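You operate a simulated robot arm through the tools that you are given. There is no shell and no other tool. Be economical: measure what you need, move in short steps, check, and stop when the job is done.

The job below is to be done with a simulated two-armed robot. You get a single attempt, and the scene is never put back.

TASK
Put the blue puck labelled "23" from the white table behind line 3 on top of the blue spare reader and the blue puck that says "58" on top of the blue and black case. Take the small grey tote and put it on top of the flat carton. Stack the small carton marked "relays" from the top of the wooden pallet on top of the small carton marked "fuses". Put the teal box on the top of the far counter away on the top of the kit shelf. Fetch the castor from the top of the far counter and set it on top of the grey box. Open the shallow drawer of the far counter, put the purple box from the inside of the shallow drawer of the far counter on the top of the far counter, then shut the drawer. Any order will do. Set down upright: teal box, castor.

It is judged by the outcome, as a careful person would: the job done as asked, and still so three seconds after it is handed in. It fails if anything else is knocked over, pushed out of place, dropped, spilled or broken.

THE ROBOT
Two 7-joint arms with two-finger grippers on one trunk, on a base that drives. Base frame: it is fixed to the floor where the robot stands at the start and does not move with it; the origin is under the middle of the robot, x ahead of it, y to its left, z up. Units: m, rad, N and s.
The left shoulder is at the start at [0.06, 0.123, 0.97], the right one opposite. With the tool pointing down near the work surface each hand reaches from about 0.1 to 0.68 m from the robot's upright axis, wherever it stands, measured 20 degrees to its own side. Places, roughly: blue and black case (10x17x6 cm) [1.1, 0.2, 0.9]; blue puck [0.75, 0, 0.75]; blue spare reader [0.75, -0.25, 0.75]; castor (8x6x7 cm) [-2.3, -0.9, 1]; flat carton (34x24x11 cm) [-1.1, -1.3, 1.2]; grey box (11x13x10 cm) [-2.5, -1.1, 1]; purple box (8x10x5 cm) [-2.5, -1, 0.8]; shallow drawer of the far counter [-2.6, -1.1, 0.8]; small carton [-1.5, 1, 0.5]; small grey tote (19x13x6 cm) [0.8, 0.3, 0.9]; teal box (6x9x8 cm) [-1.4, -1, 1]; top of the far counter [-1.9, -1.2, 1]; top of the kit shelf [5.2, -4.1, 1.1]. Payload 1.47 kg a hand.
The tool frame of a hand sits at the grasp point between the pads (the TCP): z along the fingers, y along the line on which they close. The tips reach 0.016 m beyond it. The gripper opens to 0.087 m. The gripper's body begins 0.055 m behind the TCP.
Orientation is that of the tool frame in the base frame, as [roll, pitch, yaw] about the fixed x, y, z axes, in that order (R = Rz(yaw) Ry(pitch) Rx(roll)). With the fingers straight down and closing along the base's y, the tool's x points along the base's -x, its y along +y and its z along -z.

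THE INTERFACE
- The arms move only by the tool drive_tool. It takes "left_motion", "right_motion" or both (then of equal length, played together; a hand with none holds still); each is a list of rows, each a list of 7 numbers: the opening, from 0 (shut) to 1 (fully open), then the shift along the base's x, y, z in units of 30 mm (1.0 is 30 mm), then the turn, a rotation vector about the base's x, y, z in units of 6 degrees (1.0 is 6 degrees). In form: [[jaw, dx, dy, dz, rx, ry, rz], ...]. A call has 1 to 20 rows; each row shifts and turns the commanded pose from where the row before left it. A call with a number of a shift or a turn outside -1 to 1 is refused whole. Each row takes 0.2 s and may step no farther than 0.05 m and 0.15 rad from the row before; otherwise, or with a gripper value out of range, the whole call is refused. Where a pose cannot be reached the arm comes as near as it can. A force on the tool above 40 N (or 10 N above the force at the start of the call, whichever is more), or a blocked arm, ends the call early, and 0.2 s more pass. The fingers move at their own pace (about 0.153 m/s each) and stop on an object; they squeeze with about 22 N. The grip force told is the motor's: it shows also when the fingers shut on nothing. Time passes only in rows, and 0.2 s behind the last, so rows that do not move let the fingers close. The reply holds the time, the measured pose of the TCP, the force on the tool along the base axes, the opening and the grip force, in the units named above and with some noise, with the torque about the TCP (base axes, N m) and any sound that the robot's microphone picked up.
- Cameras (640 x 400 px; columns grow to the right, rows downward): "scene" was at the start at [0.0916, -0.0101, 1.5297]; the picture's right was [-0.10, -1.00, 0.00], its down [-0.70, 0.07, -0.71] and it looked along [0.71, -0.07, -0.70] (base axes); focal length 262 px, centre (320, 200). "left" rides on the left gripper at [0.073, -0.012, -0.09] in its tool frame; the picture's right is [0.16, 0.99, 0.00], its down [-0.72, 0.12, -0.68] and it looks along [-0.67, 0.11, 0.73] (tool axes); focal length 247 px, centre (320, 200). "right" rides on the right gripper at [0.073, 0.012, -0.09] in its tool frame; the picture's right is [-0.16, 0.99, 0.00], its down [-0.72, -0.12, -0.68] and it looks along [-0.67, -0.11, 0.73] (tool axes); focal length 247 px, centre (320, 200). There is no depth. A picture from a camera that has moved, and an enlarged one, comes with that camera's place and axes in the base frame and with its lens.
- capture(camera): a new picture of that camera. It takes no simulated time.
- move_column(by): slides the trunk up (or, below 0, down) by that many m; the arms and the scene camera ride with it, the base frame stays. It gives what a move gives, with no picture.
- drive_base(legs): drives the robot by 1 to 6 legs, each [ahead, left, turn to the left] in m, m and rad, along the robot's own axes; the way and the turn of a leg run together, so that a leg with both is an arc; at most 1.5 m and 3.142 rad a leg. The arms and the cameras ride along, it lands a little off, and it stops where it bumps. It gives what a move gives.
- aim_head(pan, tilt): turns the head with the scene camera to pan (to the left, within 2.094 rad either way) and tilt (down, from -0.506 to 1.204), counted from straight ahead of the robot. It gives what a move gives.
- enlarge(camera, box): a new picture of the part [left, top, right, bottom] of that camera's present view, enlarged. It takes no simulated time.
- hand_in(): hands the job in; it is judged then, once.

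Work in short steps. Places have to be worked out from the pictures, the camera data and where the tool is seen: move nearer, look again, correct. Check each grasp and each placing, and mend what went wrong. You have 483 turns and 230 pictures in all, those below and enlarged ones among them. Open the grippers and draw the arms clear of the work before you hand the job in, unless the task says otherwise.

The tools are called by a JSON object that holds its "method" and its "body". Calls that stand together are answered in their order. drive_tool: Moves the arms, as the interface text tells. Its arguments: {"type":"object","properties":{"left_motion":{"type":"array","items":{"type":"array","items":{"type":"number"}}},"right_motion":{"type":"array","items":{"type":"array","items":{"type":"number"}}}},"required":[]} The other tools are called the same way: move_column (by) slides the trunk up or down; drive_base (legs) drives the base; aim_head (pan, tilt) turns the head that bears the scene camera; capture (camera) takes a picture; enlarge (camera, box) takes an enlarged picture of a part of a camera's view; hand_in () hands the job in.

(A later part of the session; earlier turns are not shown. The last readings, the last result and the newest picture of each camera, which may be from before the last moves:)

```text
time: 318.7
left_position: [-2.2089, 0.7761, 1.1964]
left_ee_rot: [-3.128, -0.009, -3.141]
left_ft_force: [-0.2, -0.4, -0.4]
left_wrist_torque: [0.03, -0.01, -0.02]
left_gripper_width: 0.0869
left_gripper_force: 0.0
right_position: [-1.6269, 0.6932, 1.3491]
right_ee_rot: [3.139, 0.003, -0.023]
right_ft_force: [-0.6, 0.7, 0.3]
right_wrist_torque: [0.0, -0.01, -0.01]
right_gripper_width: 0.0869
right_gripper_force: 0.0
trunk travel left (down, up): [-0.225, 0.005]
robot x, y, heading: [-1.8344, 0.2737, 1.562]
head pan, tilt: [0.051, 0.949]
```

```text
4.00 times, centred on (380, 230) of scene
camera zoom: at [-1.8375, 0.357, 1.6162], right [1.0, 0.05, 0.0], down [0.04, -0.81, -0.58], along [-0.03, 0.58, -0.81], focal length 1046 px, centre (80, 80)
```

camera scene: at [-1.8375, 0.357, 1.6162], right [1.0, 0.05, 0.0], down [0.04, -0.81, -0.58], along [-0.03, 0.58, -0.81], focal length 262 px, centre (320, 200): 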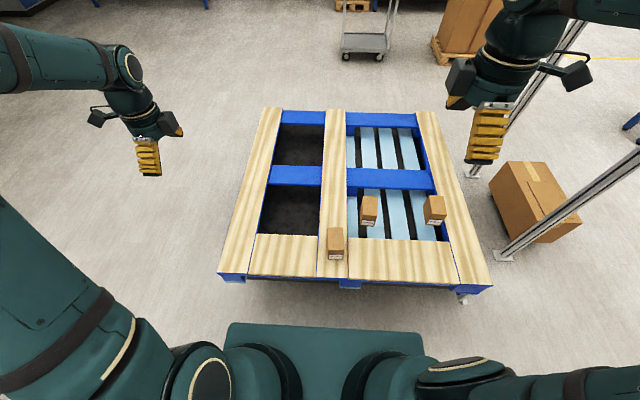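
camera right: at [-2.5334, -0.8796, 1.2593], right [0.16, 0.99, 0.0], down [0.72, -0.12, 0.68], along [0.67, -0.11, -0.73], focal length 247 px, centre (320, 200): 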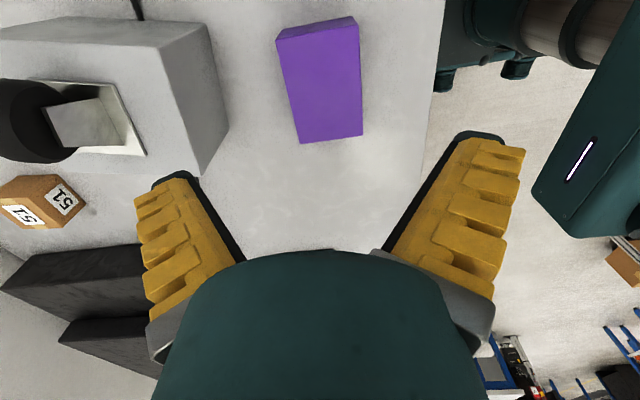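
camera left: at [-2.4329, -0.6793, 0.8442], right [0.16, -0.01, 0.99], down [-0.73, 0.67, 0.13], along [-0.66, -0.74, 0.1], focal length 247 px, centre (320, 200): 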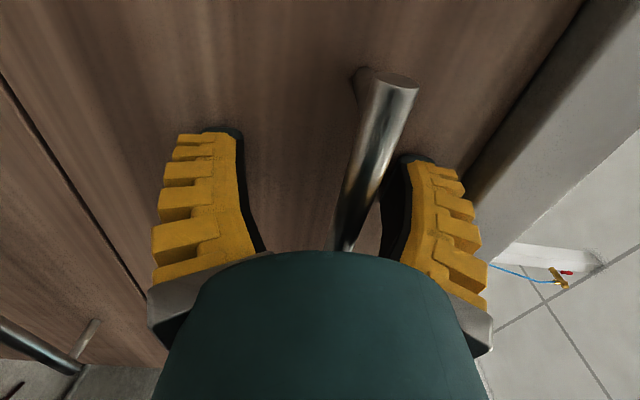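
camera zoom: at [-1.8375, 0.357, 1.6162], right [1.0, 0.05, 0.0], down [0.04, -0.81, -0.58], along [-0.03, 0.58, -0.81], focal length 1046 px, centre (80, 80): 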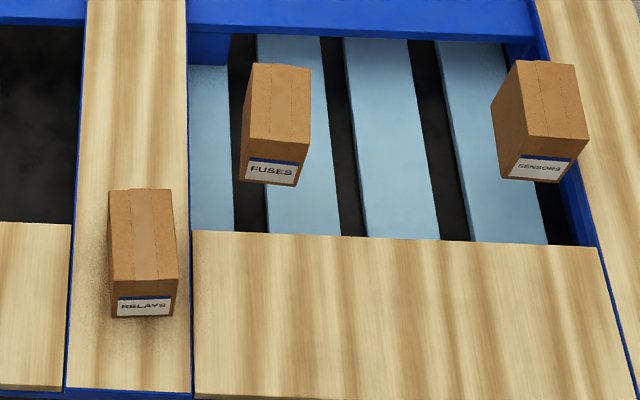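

RELAYS: top ≈(−1.797, 0.903, 0.56), 7 cm wide in x; FUSES: top ≈(−1.635, 1.076, 0.56). The pallet edge is y≈0.755, so I can go to about y=0.43. Turn the right hand to close along x, then move up.

{"method": "drive_base", "body": {"legs": [[0.145, 0.0, 0.005]]}}

{"method": "drive_tool", "body": {"right_motion": [[1, 0, 0, 0, 0, 0, -1], [1, 0, 0, 0, 0, 0, -1], [1, 0, 0, 0, 0, 0, -1], [1, 0, 0, 0, 0, 0, -1], [1, 0, 0, 0, 0, 0, -1], [1, 0, 0, 0, 0, 0, -1], [1, 0, 0, 0, 0, 0, -1], [1, 0, 0, 0, 0, 0, -1], [1, 0, 0, 0, 0, 0, -1], [1, 0, 0, 0, 0, 0, -1], [1, 0, 0, 0, 0, 0, -1], [1, 0, 0, 0, 0, 0, -1], [1, 0, 0, 0, 0, 0, -1], [1, 0, 0, 0, 0, 0, -1], [1, 0, 0, 0, 0, 0, -0.8]]}}

{"method": "move_column", "body": {"by": -0.22}}

```text
time: 320.0
left_position: [-2.2126, 0.9132, 1.1954]
left_ee_rot: [-3.125, -0.009, -3.132]
left_ft_force: [0.5, 0.6, -0.1]
left_wrist_torque: [0.02, 0.04, 0.01]
left_gripper_width: 0.087
left_gripper_force: 0.0
right_position: [-1.6302, 0.8351, 1.3477]
right_ee_rot: [3.139, 0.003, -0.016]
right_ft_force: [0.4, 0.0, 0.3]
right_wrist_torque: [-0.05, 0.02, 0.0]
right_gripper_width: 0.0872
right_gripper_force: 0.0
trunk travel left (down, up): [-0.225, 0.005]
robot x, y, heading: [-1.8364, 0.4141, 1.577]
head pan, tilt: [0.051, 0.949]
```

```text
time: 323.2
left_position: [-2.213, 0.913, 1.1951]
left_ee_rot: [-3.126, -0.01, -3.132]
left_ft_force: [-0.1, -0.7, -0.8]
left_wrist_torque: [0.05, 0.01, -0.03]
left_gripper_width: 0.0867
left_gripper_force: 0.0
right_position: [-1.6302, 0.8365, 1.3487]
right_ee_rot: [3.141, 0.003, -1.566]
right_ft_force: [-0.5, -0.1, 0.3]
right_wrist_torque: [-0.01, 0.0, -0.01]
right_gripper_width: 0.087
right_gripper_force: 0.0
trunk travel left (down, up): [-0.225, 0.005]
robot x, y, heading: [-1.8288, 0.4161, 1.579]
head pan, tilt: [0.051, 0.949]
```

```text
time: 325.5
left_position: [-2.2129, 0.9125, 0.9764]
left_ee_rot: [-3.127, -0.007, -3.133]
left_ft_force: [0.3, 0.4, -0.4]
left_wrist_torque: [0.02, 0.01, 0.0]
left_gripper_width: 0.0871
left_gripper_force: 0.1
right_position: [-1.6303, 0.8352, 1.1287]
right_ee_rot: [3.14, 0.002, -1.564]
right_ft_force: [-0.3, 0.3, 0.4]
right_wrist_torque: [0.03, 0.01, 0.02]
right_gripper_width: 0.087
right_gripper_force: 0.0
trunk travel left (down, up): [-0.005, 0.225]
robot x, y, heading: [-1.8331, 0.4154, 1.578]
head pan, tilt: [0.051, 0.949]
```

Move the right hand over RELAYS at z≈0.75 and look.

{"method": "drive_tool", "body": {"right_motion": [[1, -0.43, 0.17, -0.97, 0, 0, 0], [1, -0.43, 0.17, -0.97, 0, 0, 0], [1, -0.43, 0.17, -0.97, 0, 0, 0], [1, -0.43, 0.17, -0.97, 0, 0, 0], [1, -0.43, 0.17, -0.97, 0, 0, 0], [1, -0.43, 0.17, -0.97, 0, 0, 0], [1, -0.43, 0.17, -0.97, 0, 0, 0], [1, -0.43, 0.17, -0.97, 0, 0, 0], [1, -0.43, 0.17, -0.97, 0, 0, 0], [1, -0.43, 0.17, -0.97, 0, 0, 0], [1, -0.43, 0.17, -0.97, 0, 0, 0], [1, -0.43, 0.17, -0.97, 0, 0, 0], [1, -0.43, 0.17, -0.97, 0, 0, 0], [1, 0, 0, 0, 0, 0, 0]]}}

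{"method": "capture", "body": {"camera": "right"}}

{"method": "capture", "body": {"camera": "scene"}}

```text
time: 328.5
left_position: [-2.2131, 0.9118, 0.9751]
left_ee_rot: [-3.127, -0.009, -3.133]
left_ft_force: [-0.6, -0.2, -0.3]
left_wrist_torque: [-0.02, 0.01, -0.01]
left_gripper_width: 0.0871
left_gripper_force: 0.1
right_position: [-1.7981, 0.9008, 0.7498]
right_ee_rot: [3.14, 0.002, -1.564]
right_ft_force: [-0.3, -0.4, -0.1]
right_wrist_torque: [0.02, -0.01, 0.03]
right_gripper_width: 0.0868
right_gripper_force: 0.1
trunk travel left (down, up): [-0.005, 0.225]
robot x, y, heading: [-1.8346, 0.4168, 1.578]
head pan, tilt: [0.051, 0.949]
```

```text
103 pictures are left
camera right: at [-1.8091, 0.8265, 0.8403], right [-0.99, 0.15, 0.0], down [0.11, 0.72, 0.68], along [0.1, 0.68, -0.73], focal length 247 px, centre (320, 200)
```

right: 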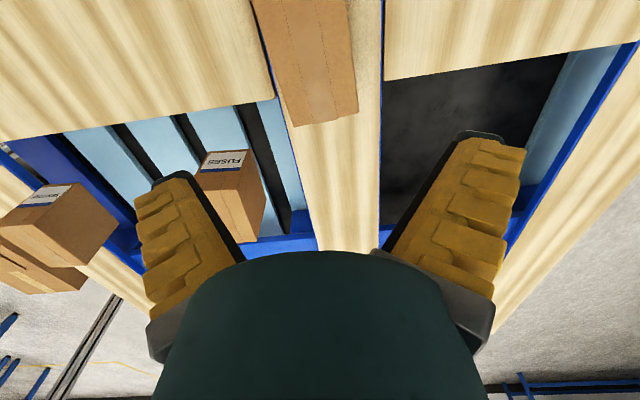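

```text
102 pictures are left
camera scene: at [-1.8379, 0.497, 1.3963], right [1.0, 0.06, 0.0], down [0.05, -0.81, -0.58], along [-0.03, 0.58, -0.81], focal length 262 px, centre (320, 200)
```

scene: 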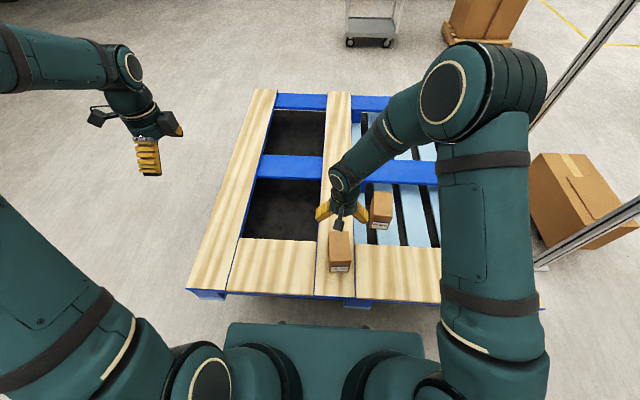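

Aligned in x (−1.798). I'll grip a bit toward its near end (y≈0.878) to gain reach later. Descend to 0.535.

{"method": "drive_tool", "body": {"right_motion": [[1, 0, -0.7, -0.5, 0, 0, 0], [1, 0, 0, -1, 0, 0, 0], [1, 0, 0, -1, 0, 0, 0], [1, 0, 0, -1, 0, 0, 0], [1, 0, 0, -1, 0, 0, 0], [1, 0, 0, 0, 0, 0, 0]]}}

{"method": "capture", "body": {"camera": "right"}}

```text
time: 329.9
left_position: [-2.214, 0.9125, 0.9746]
left_ee_rot: [-3.127, -0.008, -3.132]
left_ft_force: [0.6, -0.2, -0.1]
left_wrist_torque: [0.04, 0.01, -0.01]
left_gripper_width: 0.087
left_gripper_force: 0.1
right_position: [-1.7969, 0.8785, 0.6167]
right_ee_rot: [3.14, 0.003, -1.566]
right_ft_force: [-0.8, 0.3, 0.8]
right_wrist_torque: [0.01, 0.02, 0.02]
right_gripper_width: 0.0869
right_gripper_force: 0.1
trunk travel left (down, up): [-0.005, 0.225]
robot x, y, heading: [-1.8349, 0.4169, 1.578]
head pan, tilt: [0.051, 0.949]
```

```text
101 pictures are left
camera right: at [-1.8085, 0.8054, 0.7055], right [-0.99, 0.15, 0.0], down [0.11, 0.72, 0.68], along [0.1, 0.68, -0.73], focal length 247 px, centre (320, 200)
```

right: 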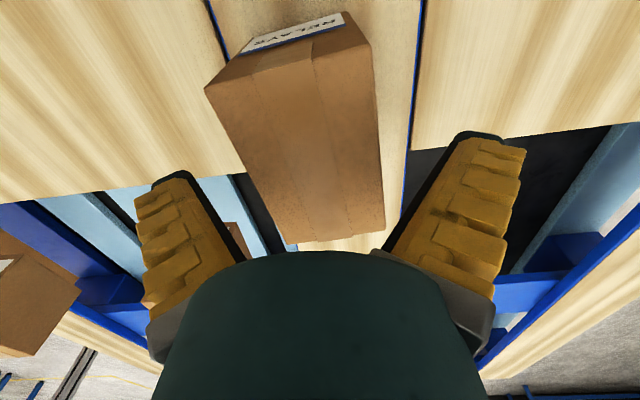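

The top is nearer 0.59 than 0.56. Descend 5 cm more (TCP≈0.567) and close.

{"method": "drive_tool", "body": {"right_motion": [[1, 0, 0, -0.6, 0, 0, 0], [1, 0, 0, -0.6, 0, 0, 0], [1, 0, 0, -0.5, 0, 0, 0], [1, 0, 0, 0, 0, 0, 0], [0, 0, 0, 0, 0, 0, 0], [0, 0, 0, 0, 0, 0, 0], [0, 0, 0, 0, 0, 0, 0]]}}

{"method": "capture", "body": {"camera": "right"}}

```text
time: 331.5
left_position: [-2.2137, 0.9117, 0.9763]
left_ee_rot: [-3.128, -0.008, -3.133]
left_ft_force: [0.2, 1.0, -1.0]
left_wrist_torque: [0.02, 0.02, -0.01]
left_gripper_width: 0.0868
left_gripper_force: 0.0
right_position: [-1.795, 0.8817, 0.5665]
right_ee_rot: [3.14, 0.007, -1.566]
right_ft_force: [9.4, 7.8, 24.1]
right_wrist_torque: [-0.17, 0.0, 0.17]
right_gripper_width: 0.0862
right_gripper_force: 22.6
trunk travel left (down, up): [-0.005, 0.225]
robot x, y, heading: [-1.8316, 0.4158, 1.58]
head pan, tilt: [0.051, 0.949]
```

```text
100 pictures are left
camera right: at [-1.807, 0.8056, 0.6553], right [-0.99, 0.15, 0.0], down [0.11, 0.72, 0.68], along [0.1, 0.68, -0.73], focal length 247 px, centre (320, 200)
```

right: 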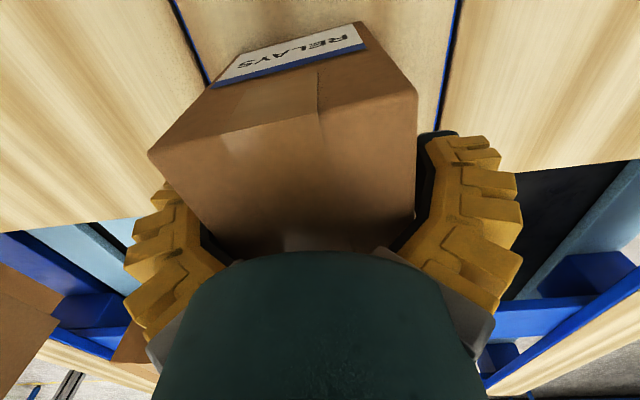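

The hand reads 8.6 cm and 24 N up: probably misaligned with the carton, which is turned ≈4.5°. Open, rise, and look again.

{"method": "drive_tool", "body": {"right_motion": [[1, 0, 0, 0.1, 0, 0, 0], [1, 0, 0, 0, 0, 0, 0], [1, 0, 0, 1, 0, 0, 0], [1, 0, 0, 1, 0, 0, 0], [1, 0, -0.5, 0.5, 0, 0, 0], [1, 0, 0, 0, 0, 0, 0]]}}

{"method": "capture", "body": {"camera": "right"}}

{"method": "enlarge", "body": {"camera": "scene", "box": [280, 180, 440, 280]}}

```text
time: 332.9
left_position: [-2.2138, 0.9127, 0.9759]
left_ee_rot: [-3.128, -0.009, -3.133]
left_ft_force: [0.2, 0.0, -0.5]
left_wrist_torque: [0.01, -0.02, -0.01]
left_gripper_width: 0.0869
left_gripper_force: 0.1
right_position: [-1.7983, 0.8662, 0.6426]
right_ee_rot: [3.14, 0.002, -1.562]
right_ft_force: [-0.7, -0.4, 0.2]
right_wrist_torque: [0.02, 0.01, -0.05]
right_gripper_width: 0.0869
right_gripper_force: 0.1
trunk travel left (down, up): [-0.005, 0.225]
robot x, y, heading: [-1.8323, 0.4176, 1.578]
head pan, tilt: [0.051, 0.949]
```

```text
99 pictures are left
camera right: at [-1.8091, 0.7922, 0.7328], right [-0.99, 0.15, 0.0], down [0.11, 0.72, 0.68], along [0.1, 0.67, -0.73], focal length 247 px, centre (320, 200)
```

right: 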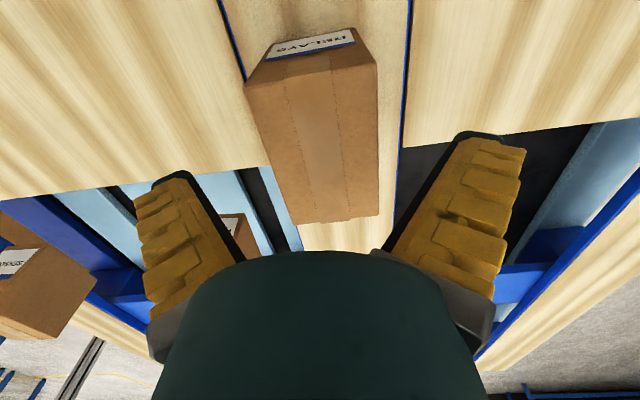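

```text
4.00 times, centred on (360, 230) of scene
camera zoom: at [-1.8381, 0.4973, 1.3962], right [1.0, 0.06, 0.0], down [0.05, -0.81, -0.58], along [-0.03, 0.58, -0.81], focal length 1046 px, centre (160, 80)
```

zoom: 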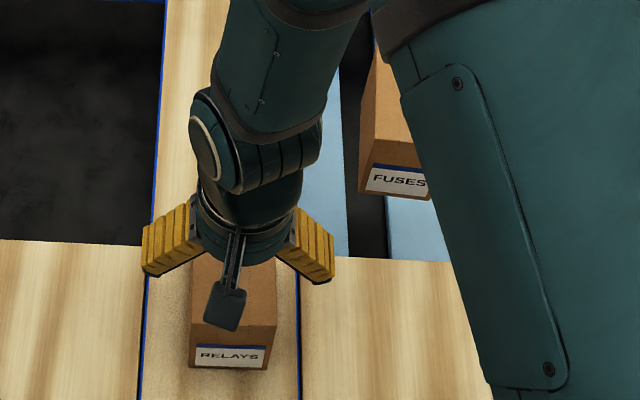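

Re-measure: the carton is turned ≈2.3°, centred x≈−1.799. Align the yaw and go down in small steps, watching for contact.

{"method": "drive_tool", "body": {"right_motion": [[1, -0.04, 0.5, -0.3, 0, 0, 0.4], [1, 0, 0, -0.5, 0, 0, 0], [1, 0, 0, -0.4, 0, 0, 0], [1, 0, 0, -0.4, 0, 0, 0], [1, 0, 0, 0, 0, 0, 0]]}}

{"method": "capture", "body": {"camera": "right"}}

```text
time: 334.1
left_position: [-2.2133, 0.9139, 0.976]
left_ee_rot: [-3.127, -0.008, -3.132]
left_ft_force: [0.4, 0.2, 0.5]
left_wrist_torque: [-0.01, 0.0, 0.03]
left_gripper_width: 0.0871
left_gripper_force: 0.0
right_position: [-1.8003, 0.881, 0.5932]
right_ee_rot: [3.139, 0.004, -1.523]
right_ft_force: [-0.4, 0.5, 0.1]
right_wrist_torque: [-0.01, 0.04, -0.01]
right_gripper_width: 0.087
right_gripper_force: 0.0
trunk travel left (down, up): [-0.005, 0.225]
robot x, y, heading: [-1.8367, 0.4165, 1.572]
head pan, tilt: [0.051, 0.949]
```

```text
97 pictures are left
camera right: at [-1.8079, 0.8063, 0.6833], right [-0.99, 0.11, 0.0], down [0.08, 0.73, 0.68], along [0.07, 0.68, -0.73], focal length 247 px, centre (320, 200)
```

right: 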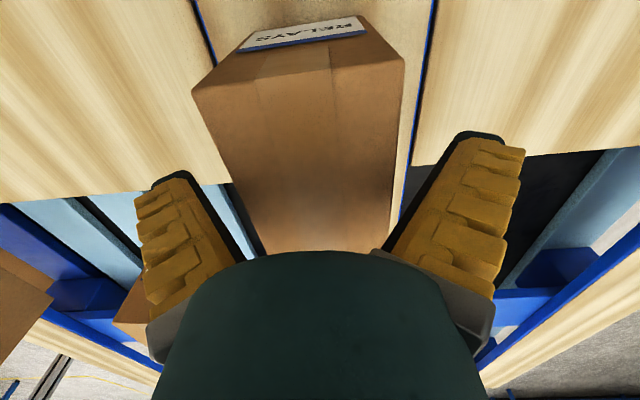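

The carton sits a bit toward +x of the hand's centre (left gap smaller). Shift +4.5 mm and descend to 0.563, then close.

{"method": "drive_tool", "body": {"right_motion": [[1, 0.15, 0, 0, 0, 0, 0], [1, 0, 0, -0.4, 0, 0, 0], [1, 0, 0, -0.3, 0, 0, 0], [1, 0, 0, -0.3, 0, 0, 0], [1, 0, 0, 0, 0, 0, 0]]}}

{"method": "capture", "body": {"camera": "right"}}

```text
time: 335.3
left_position: [-2.2126, 0.912, 0.9752]
left_ee_rot: [-3.128, -0.009, -3.132]
left_ft_force: [-0.5, 0.2, 0.3]
left_wrist_torque: [-0.04, 0.0, 0.03]
left_gripper_width: 0.0872
left_gripper_force: 0.0
right_position: [-1.7965, 0.8811, 0.563]
right_ee_rot: [3.14, 0.006, -1.522]
right_ft_force: [-6.3, 3.4, 16.4]
right_wrist_torque: [-0.49, 0.1, -0.25]
right_gripper_width: 0.0925
right_gripper_force: 19.7
trunk travel left (down, up): [-0.005, 0.225]
robot x, y, heading: [-1.8354, 0.4161, 1.576]
head pan, tilt: [0.051, 0.949]
```

```text
96 pictures are left
camera right: at [-1.8039, 0.8061, 0.6536], right [-0.99, 0.11, 0.0], down [0.08, 0.72, 0.68], along [0.07, 0.68, -0.73], focal length 247 px, centre (320, 200)
```

right: 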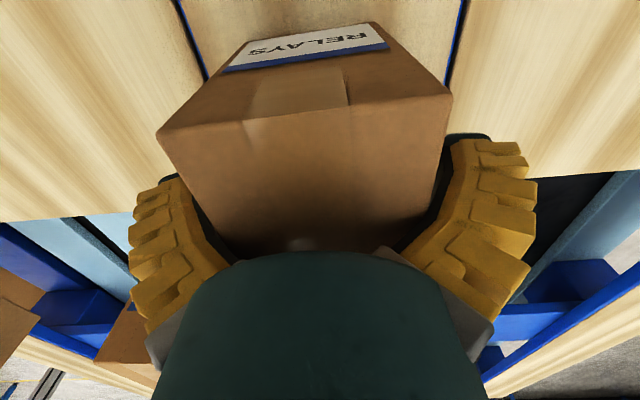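

The fingers converge toward the palm, so a wide carton wedges when too deep. Rise to TCP≈0.590 (2 cm of tip overlap) and close there.

{"method": "drive_tool", "body": {"right_motion": [[1, 0, 0, 0.5, 0, 0, 0], [1, 0, 0, 0.4, 0, 0, -0.2], [1, 0, 0, 0, 0, 0, 0], [0, 0, 0, 0, 0, 0, 0], [0, 0, 0, 0, 0, 0, 0], [0, 0, 0, 0, 0, 0, 0]]}}

{"method": "capture", "body": {"camera": "right"}}

```text
time: 336.7
left_position: [-2.2137, 0.9127, 0.9763]
left_ee_rot: [-3.128, -0.009, -3.134]
left_ft_force: [0.4, 0.7, 0.6]
left_wrist_torque: [-0.02, -0.02, -0.02]
left_gripper_width: 0.0871
left_gripper_force: 0.0
right_position: [-1.7936, 0.8796, 0.5906]
right_ee_rot: [3.141, 0.003, -1.543]
right_ft_force: [1.1, 0.4, -0.5]
right_wrist_torque: [0.0, -0.03, 0.02]
right_gripper_width: 0.0709
right_gripper_force: 22.3
trunk travel left (down, up): [-0.005, 0.225]
robot x, y, heading: [-1.8336, 0.417, 1.574]
head pan, tilt: [0.051, 0.949]
```

```text
95 pictures are left
camera right: at [-1.8039, 0.8066, 0.6806], right [-0.99, 0.13, 0.0], down [0.1, 0.72, 0.68], along [0.09, 0.68, -0.73], focal length 247 px, centre (320, 200)
```

right: 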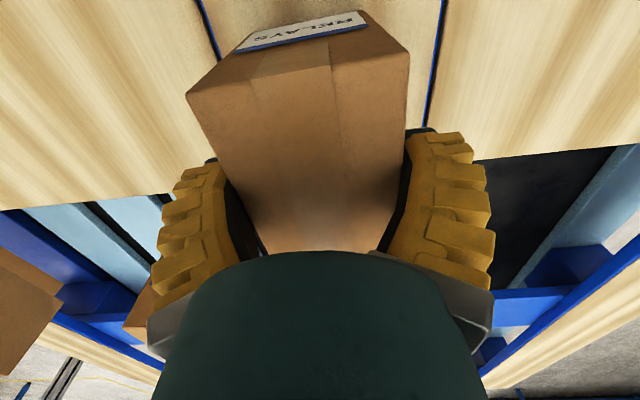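

Gripped at 7.1 cm. Lift 18 cm and look.

{"method": "drive_tool", "body": {"right_motion": [[0, 0, 0, 0.5, 0, 0, 0], [0, 0, 0, 1, 0, 0, 0], [0, 0, 0, 1, 0, 0, 0], [0, 0, 0, 1, 0, 0, 0], [0, 0, 0, 1, 0, 0, 0], [0, 0, 0, 1, 0, 0, 0], [0, 0, 0, 0, 0, 0, 0]]}}

{"method": "capture", "body": {"camera": "right"}}

{"method": "capture", "body": {"camera": "scene"}}

```text
time: 338.3
left_position: [-2.2137, 0.9122, 0.9749]
left_ee_rot: [-3.124, -0.009, -3.132]
left_ft_force: [0.7, 0.7, 0.8]
left_wrist_torque: [0.02, 0.01, -0.05]
left_gripper_width: 0.0874
left_gripper_force: 0.2
right_position: [-1.795, 0.8818, 0.7559]
right_ee_rot: [3.139, 0.005, -1.543]
right_ft_force: [-0.8, 0.7, -3.3]
right_wrist_torque: [-0.02, 0.02, 0.01]
right_gripper_width: 0.0712
right_gripper_force: 21.7
trunk travel left (down, up): [-0.005, 0.225]
robot x, y, heading: [-1.8312, 0.4178, 1.578]
head pan, tilt: [0.051, 0.949]
```

```text
94 pictures are left
camera right: at [-1.8049, 0.8069, 0.8455], right [-0.99, 0.13, 0.0], down [0.1, 0.72, 0.68], along [0.09, 0.68, -0.73], focal length 247 px, centre (320, 200)
```

right: 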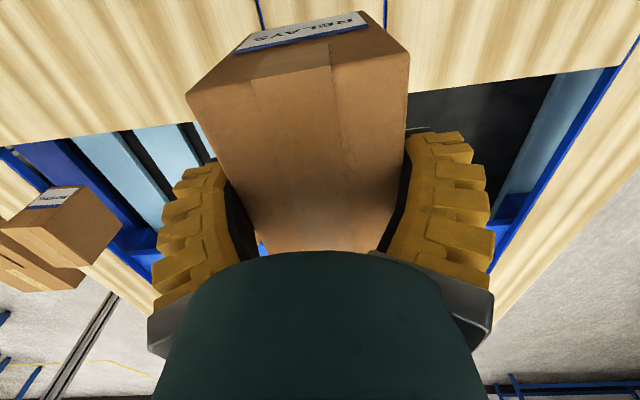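

```text
93 pictures are left
camera scene: at [-1.8381, 0.4975, 1.3961], right [1.0, 0.06, 0.0], down [0.05, -0.81, -0.58], along [-0.03, 0.58, -0.81], focal length 262 px, centre (320, 200)
```

scene: 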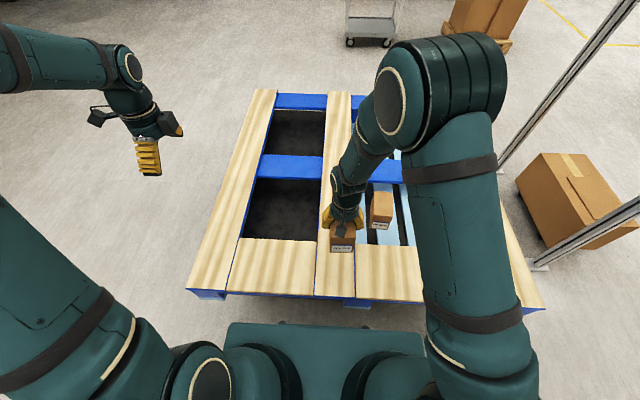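

Held. Enlarge FUSES in this lower view to fix its place.

{"method": "enlarge", "body": {"camera": "scene", "box": [310, 160, 470, 260]}}

```text
4.00 times, centred on (390, 210) of scene
camera zoom: at [-1.8381, 0.4975, 1.3961], right [1.0, 0.06, 0.0], down [0.05, -0.81, -0.58], along [-0.03, 0.58, -0.81], focal length 1046 px, centre (40, 160)
```

zoom: 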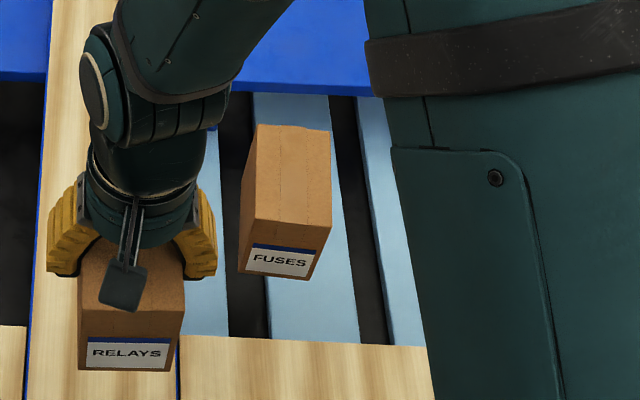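

FUSES: top centre ≈(−1.627, 1.075, 0.585). Carry RELAYS over it at z≈0.76.

{"method": "drive_tool", "body": {"right_motion": [[0, 0.8, 0.87, 0.1, 0, 0, 0], [0, 0.8, 0.87, 0, 0, 0, 0], [0, 0.8, 0.87, 0, 0, 0, 0], [0, 0.8, 0.87, 0, 0, 0, 0], [0, 0.8, 0.87, 0, 0, 0, 0], [0, 0.8, 0.87, 0, 0, 0, 0], [0, 0.8, 0.87, 0, 0, 0, 0], [0, 0, 0, 0, 0, 0, 0]]}}

{"method": "capture", "body": {"camera": "right"}}

{"method": "capture", "body": {"camera": "scene"}}

```text
time: 340.1
left_position: [-2.2143, 0.9123, 0.9756]
left_ee_rot: [-3.126, -0.009, -3.134]
left_ft_force: [0.0, -0.8, 0.3]
left_wrist_torque: [0.0, -0.02, 0.03]
left_gripper_width: 0.087
left_gripper_force: 0.2
right_position: [-1.6266, 1.0655, 0.7612]
right_ee_rot: [-3.141, 0.004, -1.542]
right_ft_force: [0.2, -1.1, -2.2]
right_wrist_torque: [-0.03, 0.0, 0.01]
right_gripper_width: 0.0711
right_gripper_force: 22.1
trunk travel left (down, up): [-0.005, 0.225]
robot x, y, heading: [-1.8333, 0.4197, 1.576]
head pan, tilt: [0.051, 0.949]
```

```text
91 pictures are left
camera right: at [-1.6364, 0.9904, 0.8505], right [-0.99, 0.13, 0.0], down [0.1, 0.72, 0.68], along [0.09, 0.68, -0.73], focal length 247 px, centre (320, 200)
```

right: 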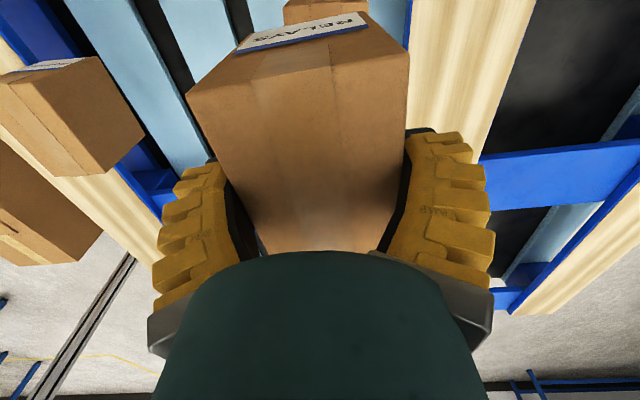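

```text
90 pictures are left
camera scene: at [-1.8382, 0.4972, 1.3962], right [1.0, 0.06, 0.0], down [0.05, -0.81, -0.58], along [-0.03, 0.58, -0.81], focal length 262 px, centre (320, 200)
```

scene: 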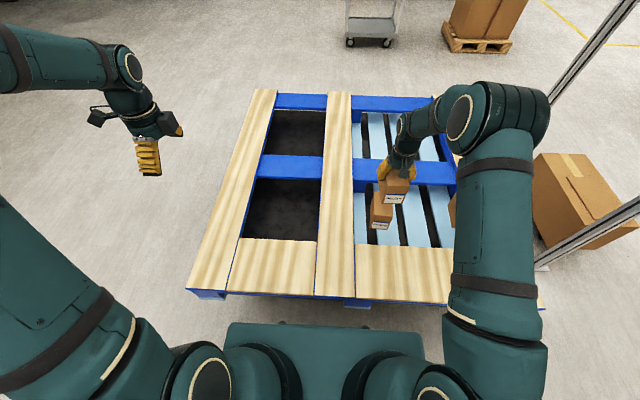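

{"method": "enlarge", "body": {"camera": "scene", "box": [330, 150, 450, 240]}}

```text
4.44 times, centred on (390, 195) of scene
camera zoom: at [-1.8382, 0.4972, 1.3962], right [1.0, 0.06, 0.0], down [0.05, -0.81, -0.58], along [-0.03, 0.58, -0.81], focal length 1162 px, centre (9, 222)
```

zoom: 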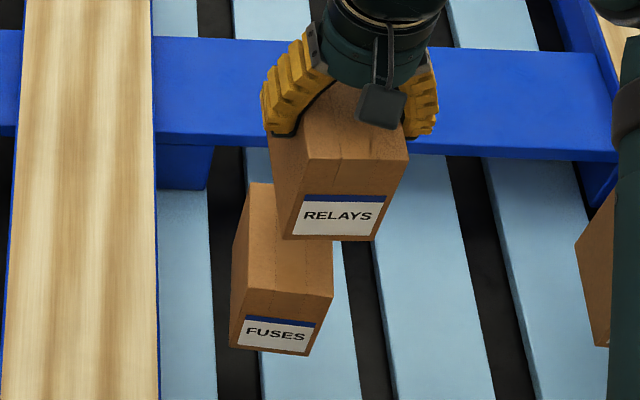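

In this view RELAYS' bottom is centred x≈−1.621 while FUSES is ≈−1.638. Shift −17 mm and lower to z≈0.715.

{"method": "drive_tool", "body": {"right_motion": [[0, -0.57, 0, -0.3, 0, 0, 0], [0, 0, 0, -0.6, 0, 0, 0], [0, 0, 0, -0.6, 0, 0, 0], [0, 0, 0, 0, 0, 0, 0]]}}

{"method": "enlarge", "body": {"camera": "scene", "box": [330, 150, 450, 240]}}

```text
time: 341.1
left_position: [-2.2137, 0.9127, 0.9754]
left_ee_rot: [-3.127, -0.007, -3.134]
left_ft_force: [0.3, 0.5, 0.5]
left_wrist_torque: [0.03, 0.01, 0.0]
left_gripper_width: 0.0871
left_gripper_force: 0.0
right_position: [-1.6451, 1.0642, 0.713]
right_ee_rot: [3.14, 0.004, -1.542]
right_ft_force: [0.0, 1.1, -2.3]
right_wrist_torque: [-0.03, 0.02, 0.04]
right_gripper_width: 0.0713
right_gripper_force: 22.0
trunk travel left (down, up): [-0.005, 0.225]
robot x, y, heading: [-1.8334, 0.4158, 1.573]
head pan, tilt: [0.051, 0.949]
```

```text
4.44 times, centred on (390, 195) of scene
camera zoom: at [-1.838, 0.4973, 1.3962], right [1.0, 0.06, 0.0], down [0.05, -0.81, -0.58], along [-0.03, 0.58, -0.81], focal length 1162 px, centre (9, 222)
```

zoom: 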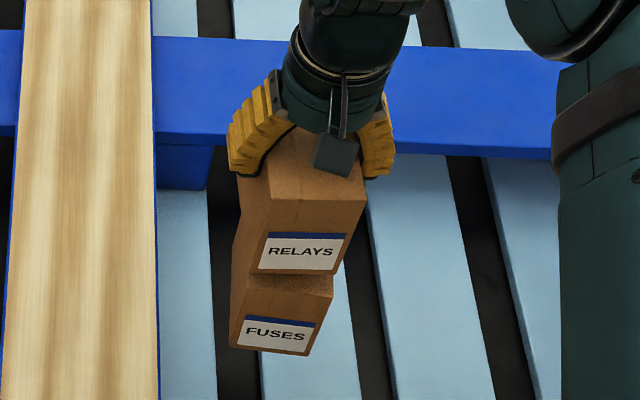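

Nearly lined up: turn −4°, shift −4 mm, and lower in small steps to contact.

{"method": "drive_tool", "body": {"right_motion": [[0, -0.13, 0, -0.1, 0, 0, -0.7], [0, 0, 0, -0.2, 0, 0, 0], [0, 0, 0, -0.15, 0, 0, 0], [0, 0, 0, -0.1, 0, 0, 0], [0, 0, 0, 0, 0, 0, 0]]}}

{"method": "enlarge", "body": {"camera": "scene", "box": [330, 150, 450, 240]}}

```text
time: 342.3
left_position: [-2.2138, 0.9129, 0.9755]
left_ee_rot: [-3.128, -0.009, -3.133]
left_ft_force: [0.3, -0.7, 0.1]
left_wrist_torque: [0.0, -0.02, -0.03]
left_gripper_width: 0.0873
left_gripper_force: 0.1
right_position: [-1.6482, 1.0633, 0.6968]
right_ee_rot: [3.14, 0.003, -1.616]
right_ft_force: [-1.2, -0.3, -3.1]
right_wrist_torque: [0.03, 0.03, 0.02]
right_gripper_width: 0.0709
right_gripper_force: 21.9
trunk travel left (down, up): [-0.005, 0.225]
robot x, y, heading: [-1.8337, 0.4171, 1.576]
head pan, tilt: [0.051, 0.949]
```

```text
4.44 times, centred on (390, 195) of scene
camera zoom: at [-1.838, 0.4974, 1.3962], right [1.0, 0.06, 0.0], down [0.05, -0.81, -0.58], along [-0.03, 0.58, -0.81], focal length 1162 px, centre (9, 222)
```

zoom: 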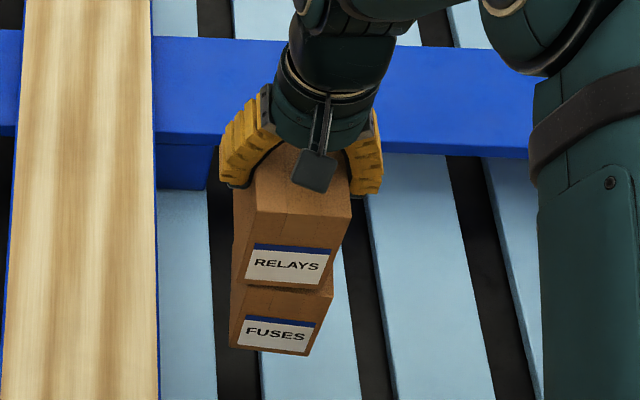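

{"method": "drive_tool", "body": {"right_motion": [[0, 0.05, 0, -0.15, 0, 0, 0], [0, 0, 0, -0.1, 0, 0, 0], [0, 0, 0, -0.1, 0, 0, 0], [0, 0, 0, 0, 0, 0, 0]]}}

{"method": "enlarge", "body": {"camera": "scene", "box": [330, 150, 450, 240]}}

```text
time: 343.3
left_position: [-2.2147, 0.9111, 0.976]
left_ee_rot: [-3.128, -0.006, -3.132]
left_ft_force: [-0.3, 0.5, 0.5]
left_wrist_torque: [0.01, 0.02, 0.01]
left_gripper_width: 0.0872
left_gripper_force: 0.1
right_position: [-1.6471, 1.0635, 0.6876]
right_ee_rot: [3.138, 0.006, -1.617]
right_ft_force: [-0.8, -0.9, 11.3]
right_wrist_torque: [-0.32, -0.15, 0.09]
right_gripper_width: 0.0714
right_gripper_force: 22.1
trunk travel left (down, up): [-0.005, 0.225]
robot x, y, heading: [-1.8324, 0.4131, 1.578]
head pan, tilt: [0.051, 0.949]
```

```text
4.44 times, centred on (390, 195) of scene
camera zoom: at [-1.8384, 0.4962, 1.3964], right [1.0, 0.06, 0.0], down [0.05, -0.81, -0.58], along [-0.03, 0.58, -0.81], focal length 1162 px, centre (9, 222)
```

zoom: 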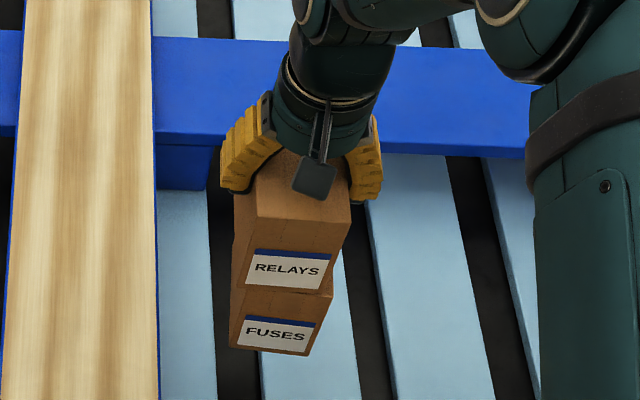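

Contact at 0.6876, well aligned. Release and rise.

{"method": "drive_tool", "body": {"right_motion": [[0.9, 0, 0, 0.03, 0, 0, 0], [1, 0, 0, 0, 0, 0, 0], [1, 0, 0, 0, 0, 0, 0], [1, 0, 0, 0.3, 0, 0, 0], [1, 0, 0, 0.6, 0, 0, 0], [1, 0, 0, 1, 0, 0, 0], [1, 0, 0, 1, 0, 0, 0], [1, 0, 0, 1, 0, 0, 0], [1, 0, -0.5, 1, 0, 0, 0], [1, 0, -0.5, 1, 0, 0, 0], [1, 0, -0.5, 1, 0, 0, 0], [1, 0, 0, 0, 0, 0, 0]]}}

{"method": "enlarge", "body": {"camera": "scene", "box": [330, 150, 450, 240]}}

{"method": "capture", "body": {"camera": "right"}}

```text
time: 345.9
left_position: [-2.2134, 0.9135, 0.9753]
left_ee_rot: [-3.128, -0.008, -3.133]
left_ft_force: [0.1, 0.6, 0.5]
left_wrist_torque: [-0.06, 0.0, 0.02]
left_gripper_width: 0.0869
left_gripper_force: 0.1
right_position: [-1.6452, 1.0175, 0.8959]
right_ee_rot: [3.139, 0.003, -1.616]
right_ft_force: [-0.5, -0.2, -0.8]
right_wrist_torque: [0.0, -0.01, -0.02]
right_gripper_width: 0.0869
right_gripper_force: 0.2
trunk travel left (down, up): [-0.005, 0.225]
robot x, y, heading: [-1.8321, 0.4143, 1.577]
head pan, tilt: [0.051, 0.949]
```

```text
4.44 times, centred on (390, 195) of scene
camera zoom: at [-1.8381, 0.4975, 1.3961], right [1.0, 0.06, 0.0], down [0.05, -0.81, -0.58], along [-0.03, 0.58, -0.81], focal length 1162 px, centre (9, 222)
```

zoom: 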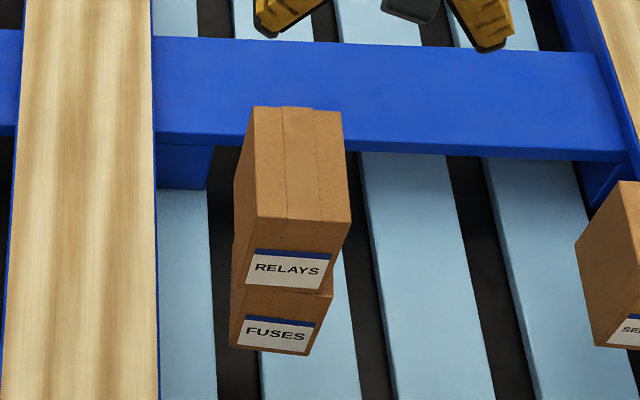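

```text
84 pictures are left
camera right: at [-1.6601, 0.9435, 0.9858], right [-0.98, 0.2, 0.0], down [0.15, 0.72, 0.68], along [0.14, 0.67, -0.73], focal length 247 px, centre (320, 200)
```

right: 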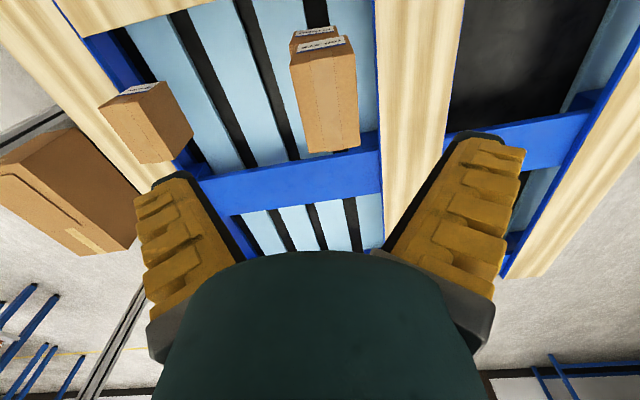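

RELAYS stands squarely on FUSES. Pull the hand in, raise the column, back off, turn round, and head for the teal box.

{"method": "drive_tool", "body": {"right_motion": [[1, 0, -1, 1, 0, 0, 0], [1, 0, -1, 1, 0, 0, 0], [1, 0, -1, 1, 0, 0, 0], [1, 0, -1, 1, 0, 0, 0], [1, 0, -1, 1, 0, 0, 0]]}}

{"method": "move_column", "body": {"by": 0.22}}

{"method": "drive_base", "body": {"legs": [[-0.42, 0, 0], [0, 0, 1.571], [0, 0, 1.565], [0.1, 0.62, 0]]}}

{"method": "aim_head", "body": {"pan": 0, "tilt": 0.7}}

{"method": "capture", "body": {"camera": "scene"}}

```text
time: 347.1
left_position: [-2.2129, 0.9124, 0.9762]
left_ee_rot: [-3.126, -0.008, -3.132]
left_ft_force: [0.1, 0.5, 0.1]
left_wrist_torque: [-0.01, 0.01, -0.01]
left_gripper_width: 0.0869
left_gripper_force: 0.0
right_position: [-1.6449, 0.8659, 1.0465]
right_ee_rot: [3.14, 0.005, -1.618]
right_ft_force: [-0.7, -0.5, 0.0]
right_wrist_torque: [0.02, 0.01, -0.03]
right_gripper_width: 0.087
right_gripper_force: 0.0
trunk travel left (down, up): [-0.005, 0.225]
robot x, y, heading: [-1.8357, 0.417, 1.577]
head pan, tilt: [0.051, 0.949]
```

```text
time: 349.5
left_position: [-2.2129, 0.9119, 1.1963]
left_ee_rot: [-3.128, -0.009, -3.134]
left_ft_force: [0.9, -0.6, -0.5]
left_wrist_torque: [-0.01, 0.02, -0.03]
left_gripper_width: 0.0872
left_gripper_force: 0.0
right_position: [-1.6452, 0.8675, 1.2649]
right_ee_rot: [3.14, 0.003, -1.615]
right_ft_force: [-0.2, 0.4, -1.4]
right_wrist_torque: [0.02, 0.05, -0.01]
right_gripper_width: 0.0872
right_gripper_force: 0.1
trunk travel left (down, up): [-0.225, 0.005]
robot x, y, heading: [-1.835, 0.4168, 1.572]
head pan, tilt: [0.051, 0.949]
```

```text
time: 365.1
left_position: [-0.8411, -0.5926, 1.1959]
left_ee_rot: [-3.127, -0.01, 0.004]
left_ft_force: [-0.3, 0.4, 0.3]
left_wrist_torque: [0.03, 0.03, 0.02]
left_gripper_width: 0.0869
left_gripper_force: 0.1
right_position: [-1.4077, -0.5447, 1.2658]
right_ee_rot: [3.139, 0.003, 1.516]
right_ft_force: [0.5, -0.5, 0.3]
right_wrist_torque: [-0.01, -0.01, 0.01]
right_gripper_width: 0.0869
right_gripper_force: 0.0
trunk travel left (down, up): [-0.225, 0.005]
robot x, y, heading: [-1.2159, -0.0969, -1.569]
head pan, tilt: [0.051, 0.949]
```

```text
time: 365.9
left_position: [-0.8403, -0.5937, 1.1956]
left_ee_rot: [-3.127, -0.009, 0.003]
left_ft_force: [0.0, 0.4, 0.1]
left_wrist_torque: [0.0, 0.0, -0.04]
left_gripper_width: 0.087
left_gripper_force: 0.0
right_position: [-1.4079, -0.5444, 1.2657]
right_ee_rot: [-3.141, 0.003, 1.517]
right_ft_force: [0.0, -0.2, -0.2]
right_wrist_torque: [0.03, 0.03, 0.04]
right_gripper_width: 0.0869
right_gripper_force: 0.0
trunk travel left (down, up): [-0.225, 0.005]
robot x, y, heading: [-1.2195, -0.0931, -1.571]
head pan, tilt: [0.0, 0.7]
```

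```text
83 pictures are left
camera scene: at [-1.2166, -0.1911, 1.6359], right [-1.0, 0.0, 0.0], down [0.0, 0.64, -0.76], along [0.0, -0.76, -0.64], focal length 262 px, centre (320, 200)
```

scene: 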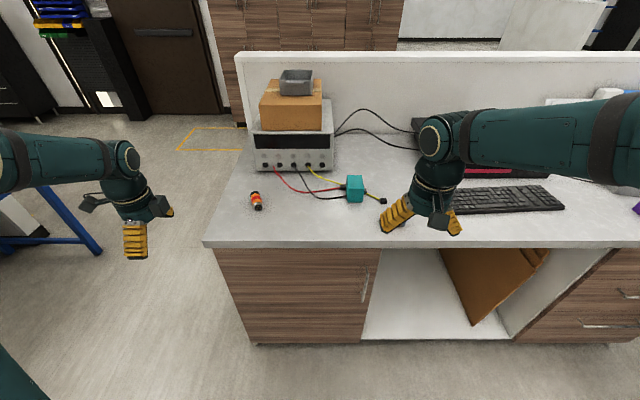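

Drive 0.33 m ahead and enlarge the teal box.

{"method": "drive_base", "body": {"legs": [[0.33, 0, 0]]}}

{"method": "aim_head", "body": {"pan": -0.1, "tilt": 0.95}}

{"method": "enlarge", "body": {"camera": "scene", "box": [240, 100, 440, 225]}}

{"method": "capture", "body": {"camera": "right"}}

```text
time: 368.1
left_position: [-0.8418, -0.9302, 1.196]
left_ee_rot: [-3.13, -0.009, 0.002]
left_ft_force: [-0.8, 0.8, -0.4]
left_wrist_torque: [-0.01, 0.02, 0.03]
left_gripper_width: 0.0869
left_gripper_force: 0.1
right_position: [-1.4092, -0.8813, 1.2656]
right_ee_rot: [3.141, 0.004, 1.518]
right_ft_force: [-0.2, 0.0, -0.9]
right_wrist_torque: [0.01, 0.0, 0.01]
right_gripper_width: 0.0872
right_gripper_force: 0.1
trunk travel left (down, up): [-0.225, 0.005]
robot x, y, heading: [-1.2201, -0.4329, -1.576]
head pan, tilt: [0.0, 0.7]
```

```text
time: 368.9
left_position: [-0.8416, -0.9285, 1.1966]
left_ee_rot: [-3.128, -0.009, 0.001]
left_ft_force: [-0.4, -0.4, -0.1]
left_wrist_torque: [0.0, 0.0, -0.01]
left_gripper_width: 0.0873
left_gripper_force: 0.0
right_position: [-1.4087, -0.8805, 1.2657]
right_ee_rot: [3.139, 0.003, 1.52]
right_ft_force: [-0.3, 0.3, 0.1]
right_wrist_torque: [0.05, -0.04, 0.04]
right_gripper_width: 0.087
right_gripper_force: 0.1
trunk travel left (down, up): [-0.225, 0.005]
robot x, y, heading: [-1.2209, -0.4338, -1.575]
head pan, tilt: [-0.099, 0.949]
```

```text
3.20 times, centred on (340, 162) of scene
camera zoom: at [-1.2241, -0.5148, 1.6163], right [-0.99, 0.1, 0.0], down [0.08, 0.81, -0.58], along [-0.06, -0.58, -0.81], focal length 837 px, centre (256, 320)
```

zoom: 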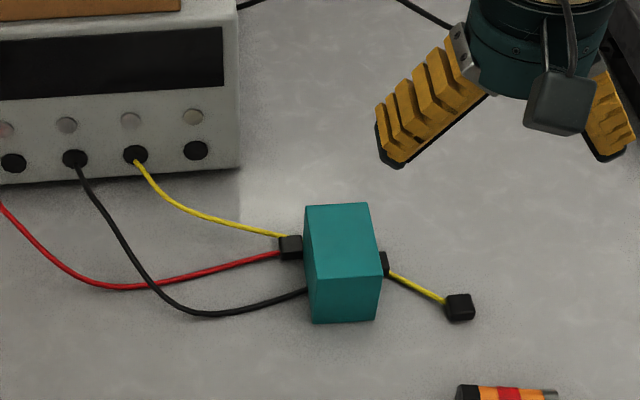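

```text
81 pictures are left
camera right: at [-1.3932, -0.8092, 1.3555], right [0.98, -0.21, 0.0], down [-0.15, -0.71, 0.68], along [-0.14, -0.67, -0.73], focal length 247 px, centre (320, 200)
```

right: 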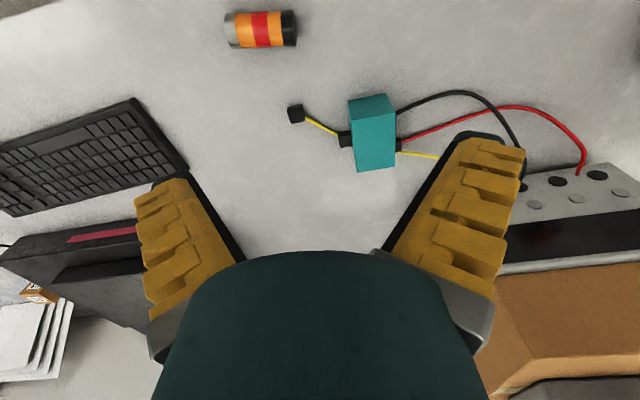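

Teal box: top centre ≈(−1.353, −1.01, 1.034), ≈6.2 cm wide, turned −7°. Go 4 cm closer, lower the column 10 cm, and bring the hand over it.

{"method": "drive_base", "body": {"legs": [[0.04, 0, 0]]}}

{"method": "move_column", "body": {"by": -0.1}}

{"method": "drive_tool", "body": {"right_motion": [[1, 0.6, -0.95, 0, 0, 0, -0.7], [1, 0.6, -0.95, 0, 0, 0, 0], [1, 0.6, -0.95, -0.5, 0, 0, 0], [1, 0, 0, -0.8, 0, 0, 0], [1, 0, 0, 0, 0, 0, 0]]}}

{"method": "capture", "body": {"camera": "right"}}

```text
time: 369.8
left_position: [-0.8413, -0.9711, 1.1964]
left_ee_rot: [-3.125, -0.01, 0.002]
left_ft_force: [-0.3, -0.1, -0.7]
left_wrist_torque: [0.02, 0.02, 0.02]
left_gripper_width: 0.087
left_gripper_force: 0.0
right_position: [-1.4094, -0.9211, 1.2664]
right_ee_rot: [3.139, 0.001, 1.519]
right_ft_force: [0.5, -1.6, -0.3]
right_wrist_torque: [0.08, -0.02, 0.0]
right_gripper_width: 0.0873
right_gripper_force: 0.0
trunk travel left (down, up): [-0.225, 0.005]
robot x, y, heading: [-1.2183, -0.4692, -1.571]
head pan, tilt: [-0.099, 0.949]
```

```text
time: 371.1
left_position: [-0.8419, -0.9683, 1.0956]
left_ee_rot: [-3.127, -0.008, 0.002]
left_ft_force: [-0.1, -0.4, 0.6]
left_wrist_torque: [-0.01, 0.01, 0.01]
left_gripper_width: 0.0871
left_gripper_force: 0.2
right_position: [-1.4091, -0.92, 1.1673]
right_ee_rot: [3.14, 0.004, 1.519]
right_ft_force: [-0.1, -0.5, 0.1]
right_wrist_torque: [0.01, 0.0, 0.0]
right_gripper_width: 0.087
right_gripper_force: 0.1
trunk travel left (down, up): [-0.125, 0.105]
robot x, y, heading: [-1.2168, -0.4705, -1.573]
head pan, tilt: [-0.099, 0.949]
```

```text
time: 372.3
left_position: [-0.8417, -0.9701, 1.095]
left_ee_rot: [-3.127, -0.007, 0.002]
left_ft_force: [0.1, 0.8, 0.3]
left_wrist_torque: [-0.02, 0.02, -0.02]
left_gripper_width: 0.0871
left_gripper_force: 0.1
right_position: [-1.3534, -1.0072, 1.126]
right_ee_rot: [3.14, 0.003, 1.445]
right_ft_force: [0.3, 0.2, -0.2]
right_wrist_torque: [0.0, 0.01, 0.02]
right_gripper_width: 0.087
right_gripper_force: 0.1
trunk travel left (down, up): [-0.125, 0.105]
robot x, y, heading: [-1.2192, -0.4715, -1.574]
head pan, tilt: [-0.099, 0.949]
```

```text
80 pictures are left
camera right: at [-1.3327, -0.938, 1.2161], right [0.96, -0.28, 0.0], down [-0.21, -0.7, 0.68], along [-0.19, -0.66, -0.73], focal length 247 px, centre (320, 200)
```

right: 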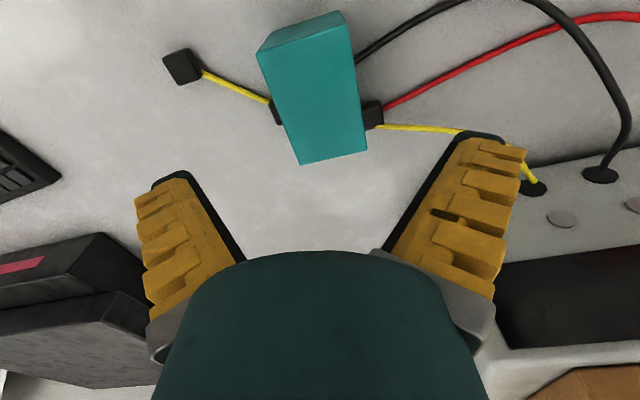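

Centred. Adjust the yaw slightly and descend to 1.024, then close.

{"method": "drive_tool", "body": {"right_motion": [[1, 0, -0.1, -0.9, 0, 0, 0.4], [1, 0, 0, -0.9, 0, 0, 0], [1, 0, 0, -0.8, 0, 0, 0], [1, 0, 0, -0.8, 0, 0, 0], [1, 0, 0, 0, 0, 0, 0]]}}

{"method": "capture", "body": {"camera": "right"}}

```text
time: 373.5
left_position: [-0.8407, -0.9684, 1.0958]
left_ee_rot: [-3.128, -0.008, 0.001]
left_ft_force: [-0.4, -0.6, 0.9]
left_wrist_torque: [-0.01, 0.02, 0.01]
left_gripper_width: 0.087
left_gripper_force: 0.1
right_position: [-1.3551, -1.0094, 1.0243]
right_ee_rot: [3.141, 0.002, 1.487]
right_ft_force: [-0.2, 0.2, -0.1]
right_wrist_torque: [0.01, 0.01, 0.02]
right_gripper_width: 0.087
right_gripper_force: 0.0
trunk travel left (down, up): [-0.125, 0.105]
robot x, y, heading: [-1.2145, -0.4701, -1.575]
head pan, tilt: [-0.099, 0.949]
```

```text
79 pictures are left
camera right: at [-1.3368, -0.939, 1.1141], right [0.97, -0.24, 0.0], down [-0.18, -0.71, 0.68], along [-0.16, -0.66, -0.73], focal length 247 px, centre (320, 200)
```

right: 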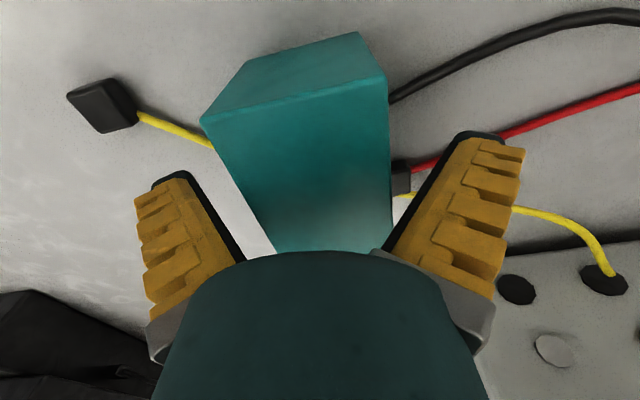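

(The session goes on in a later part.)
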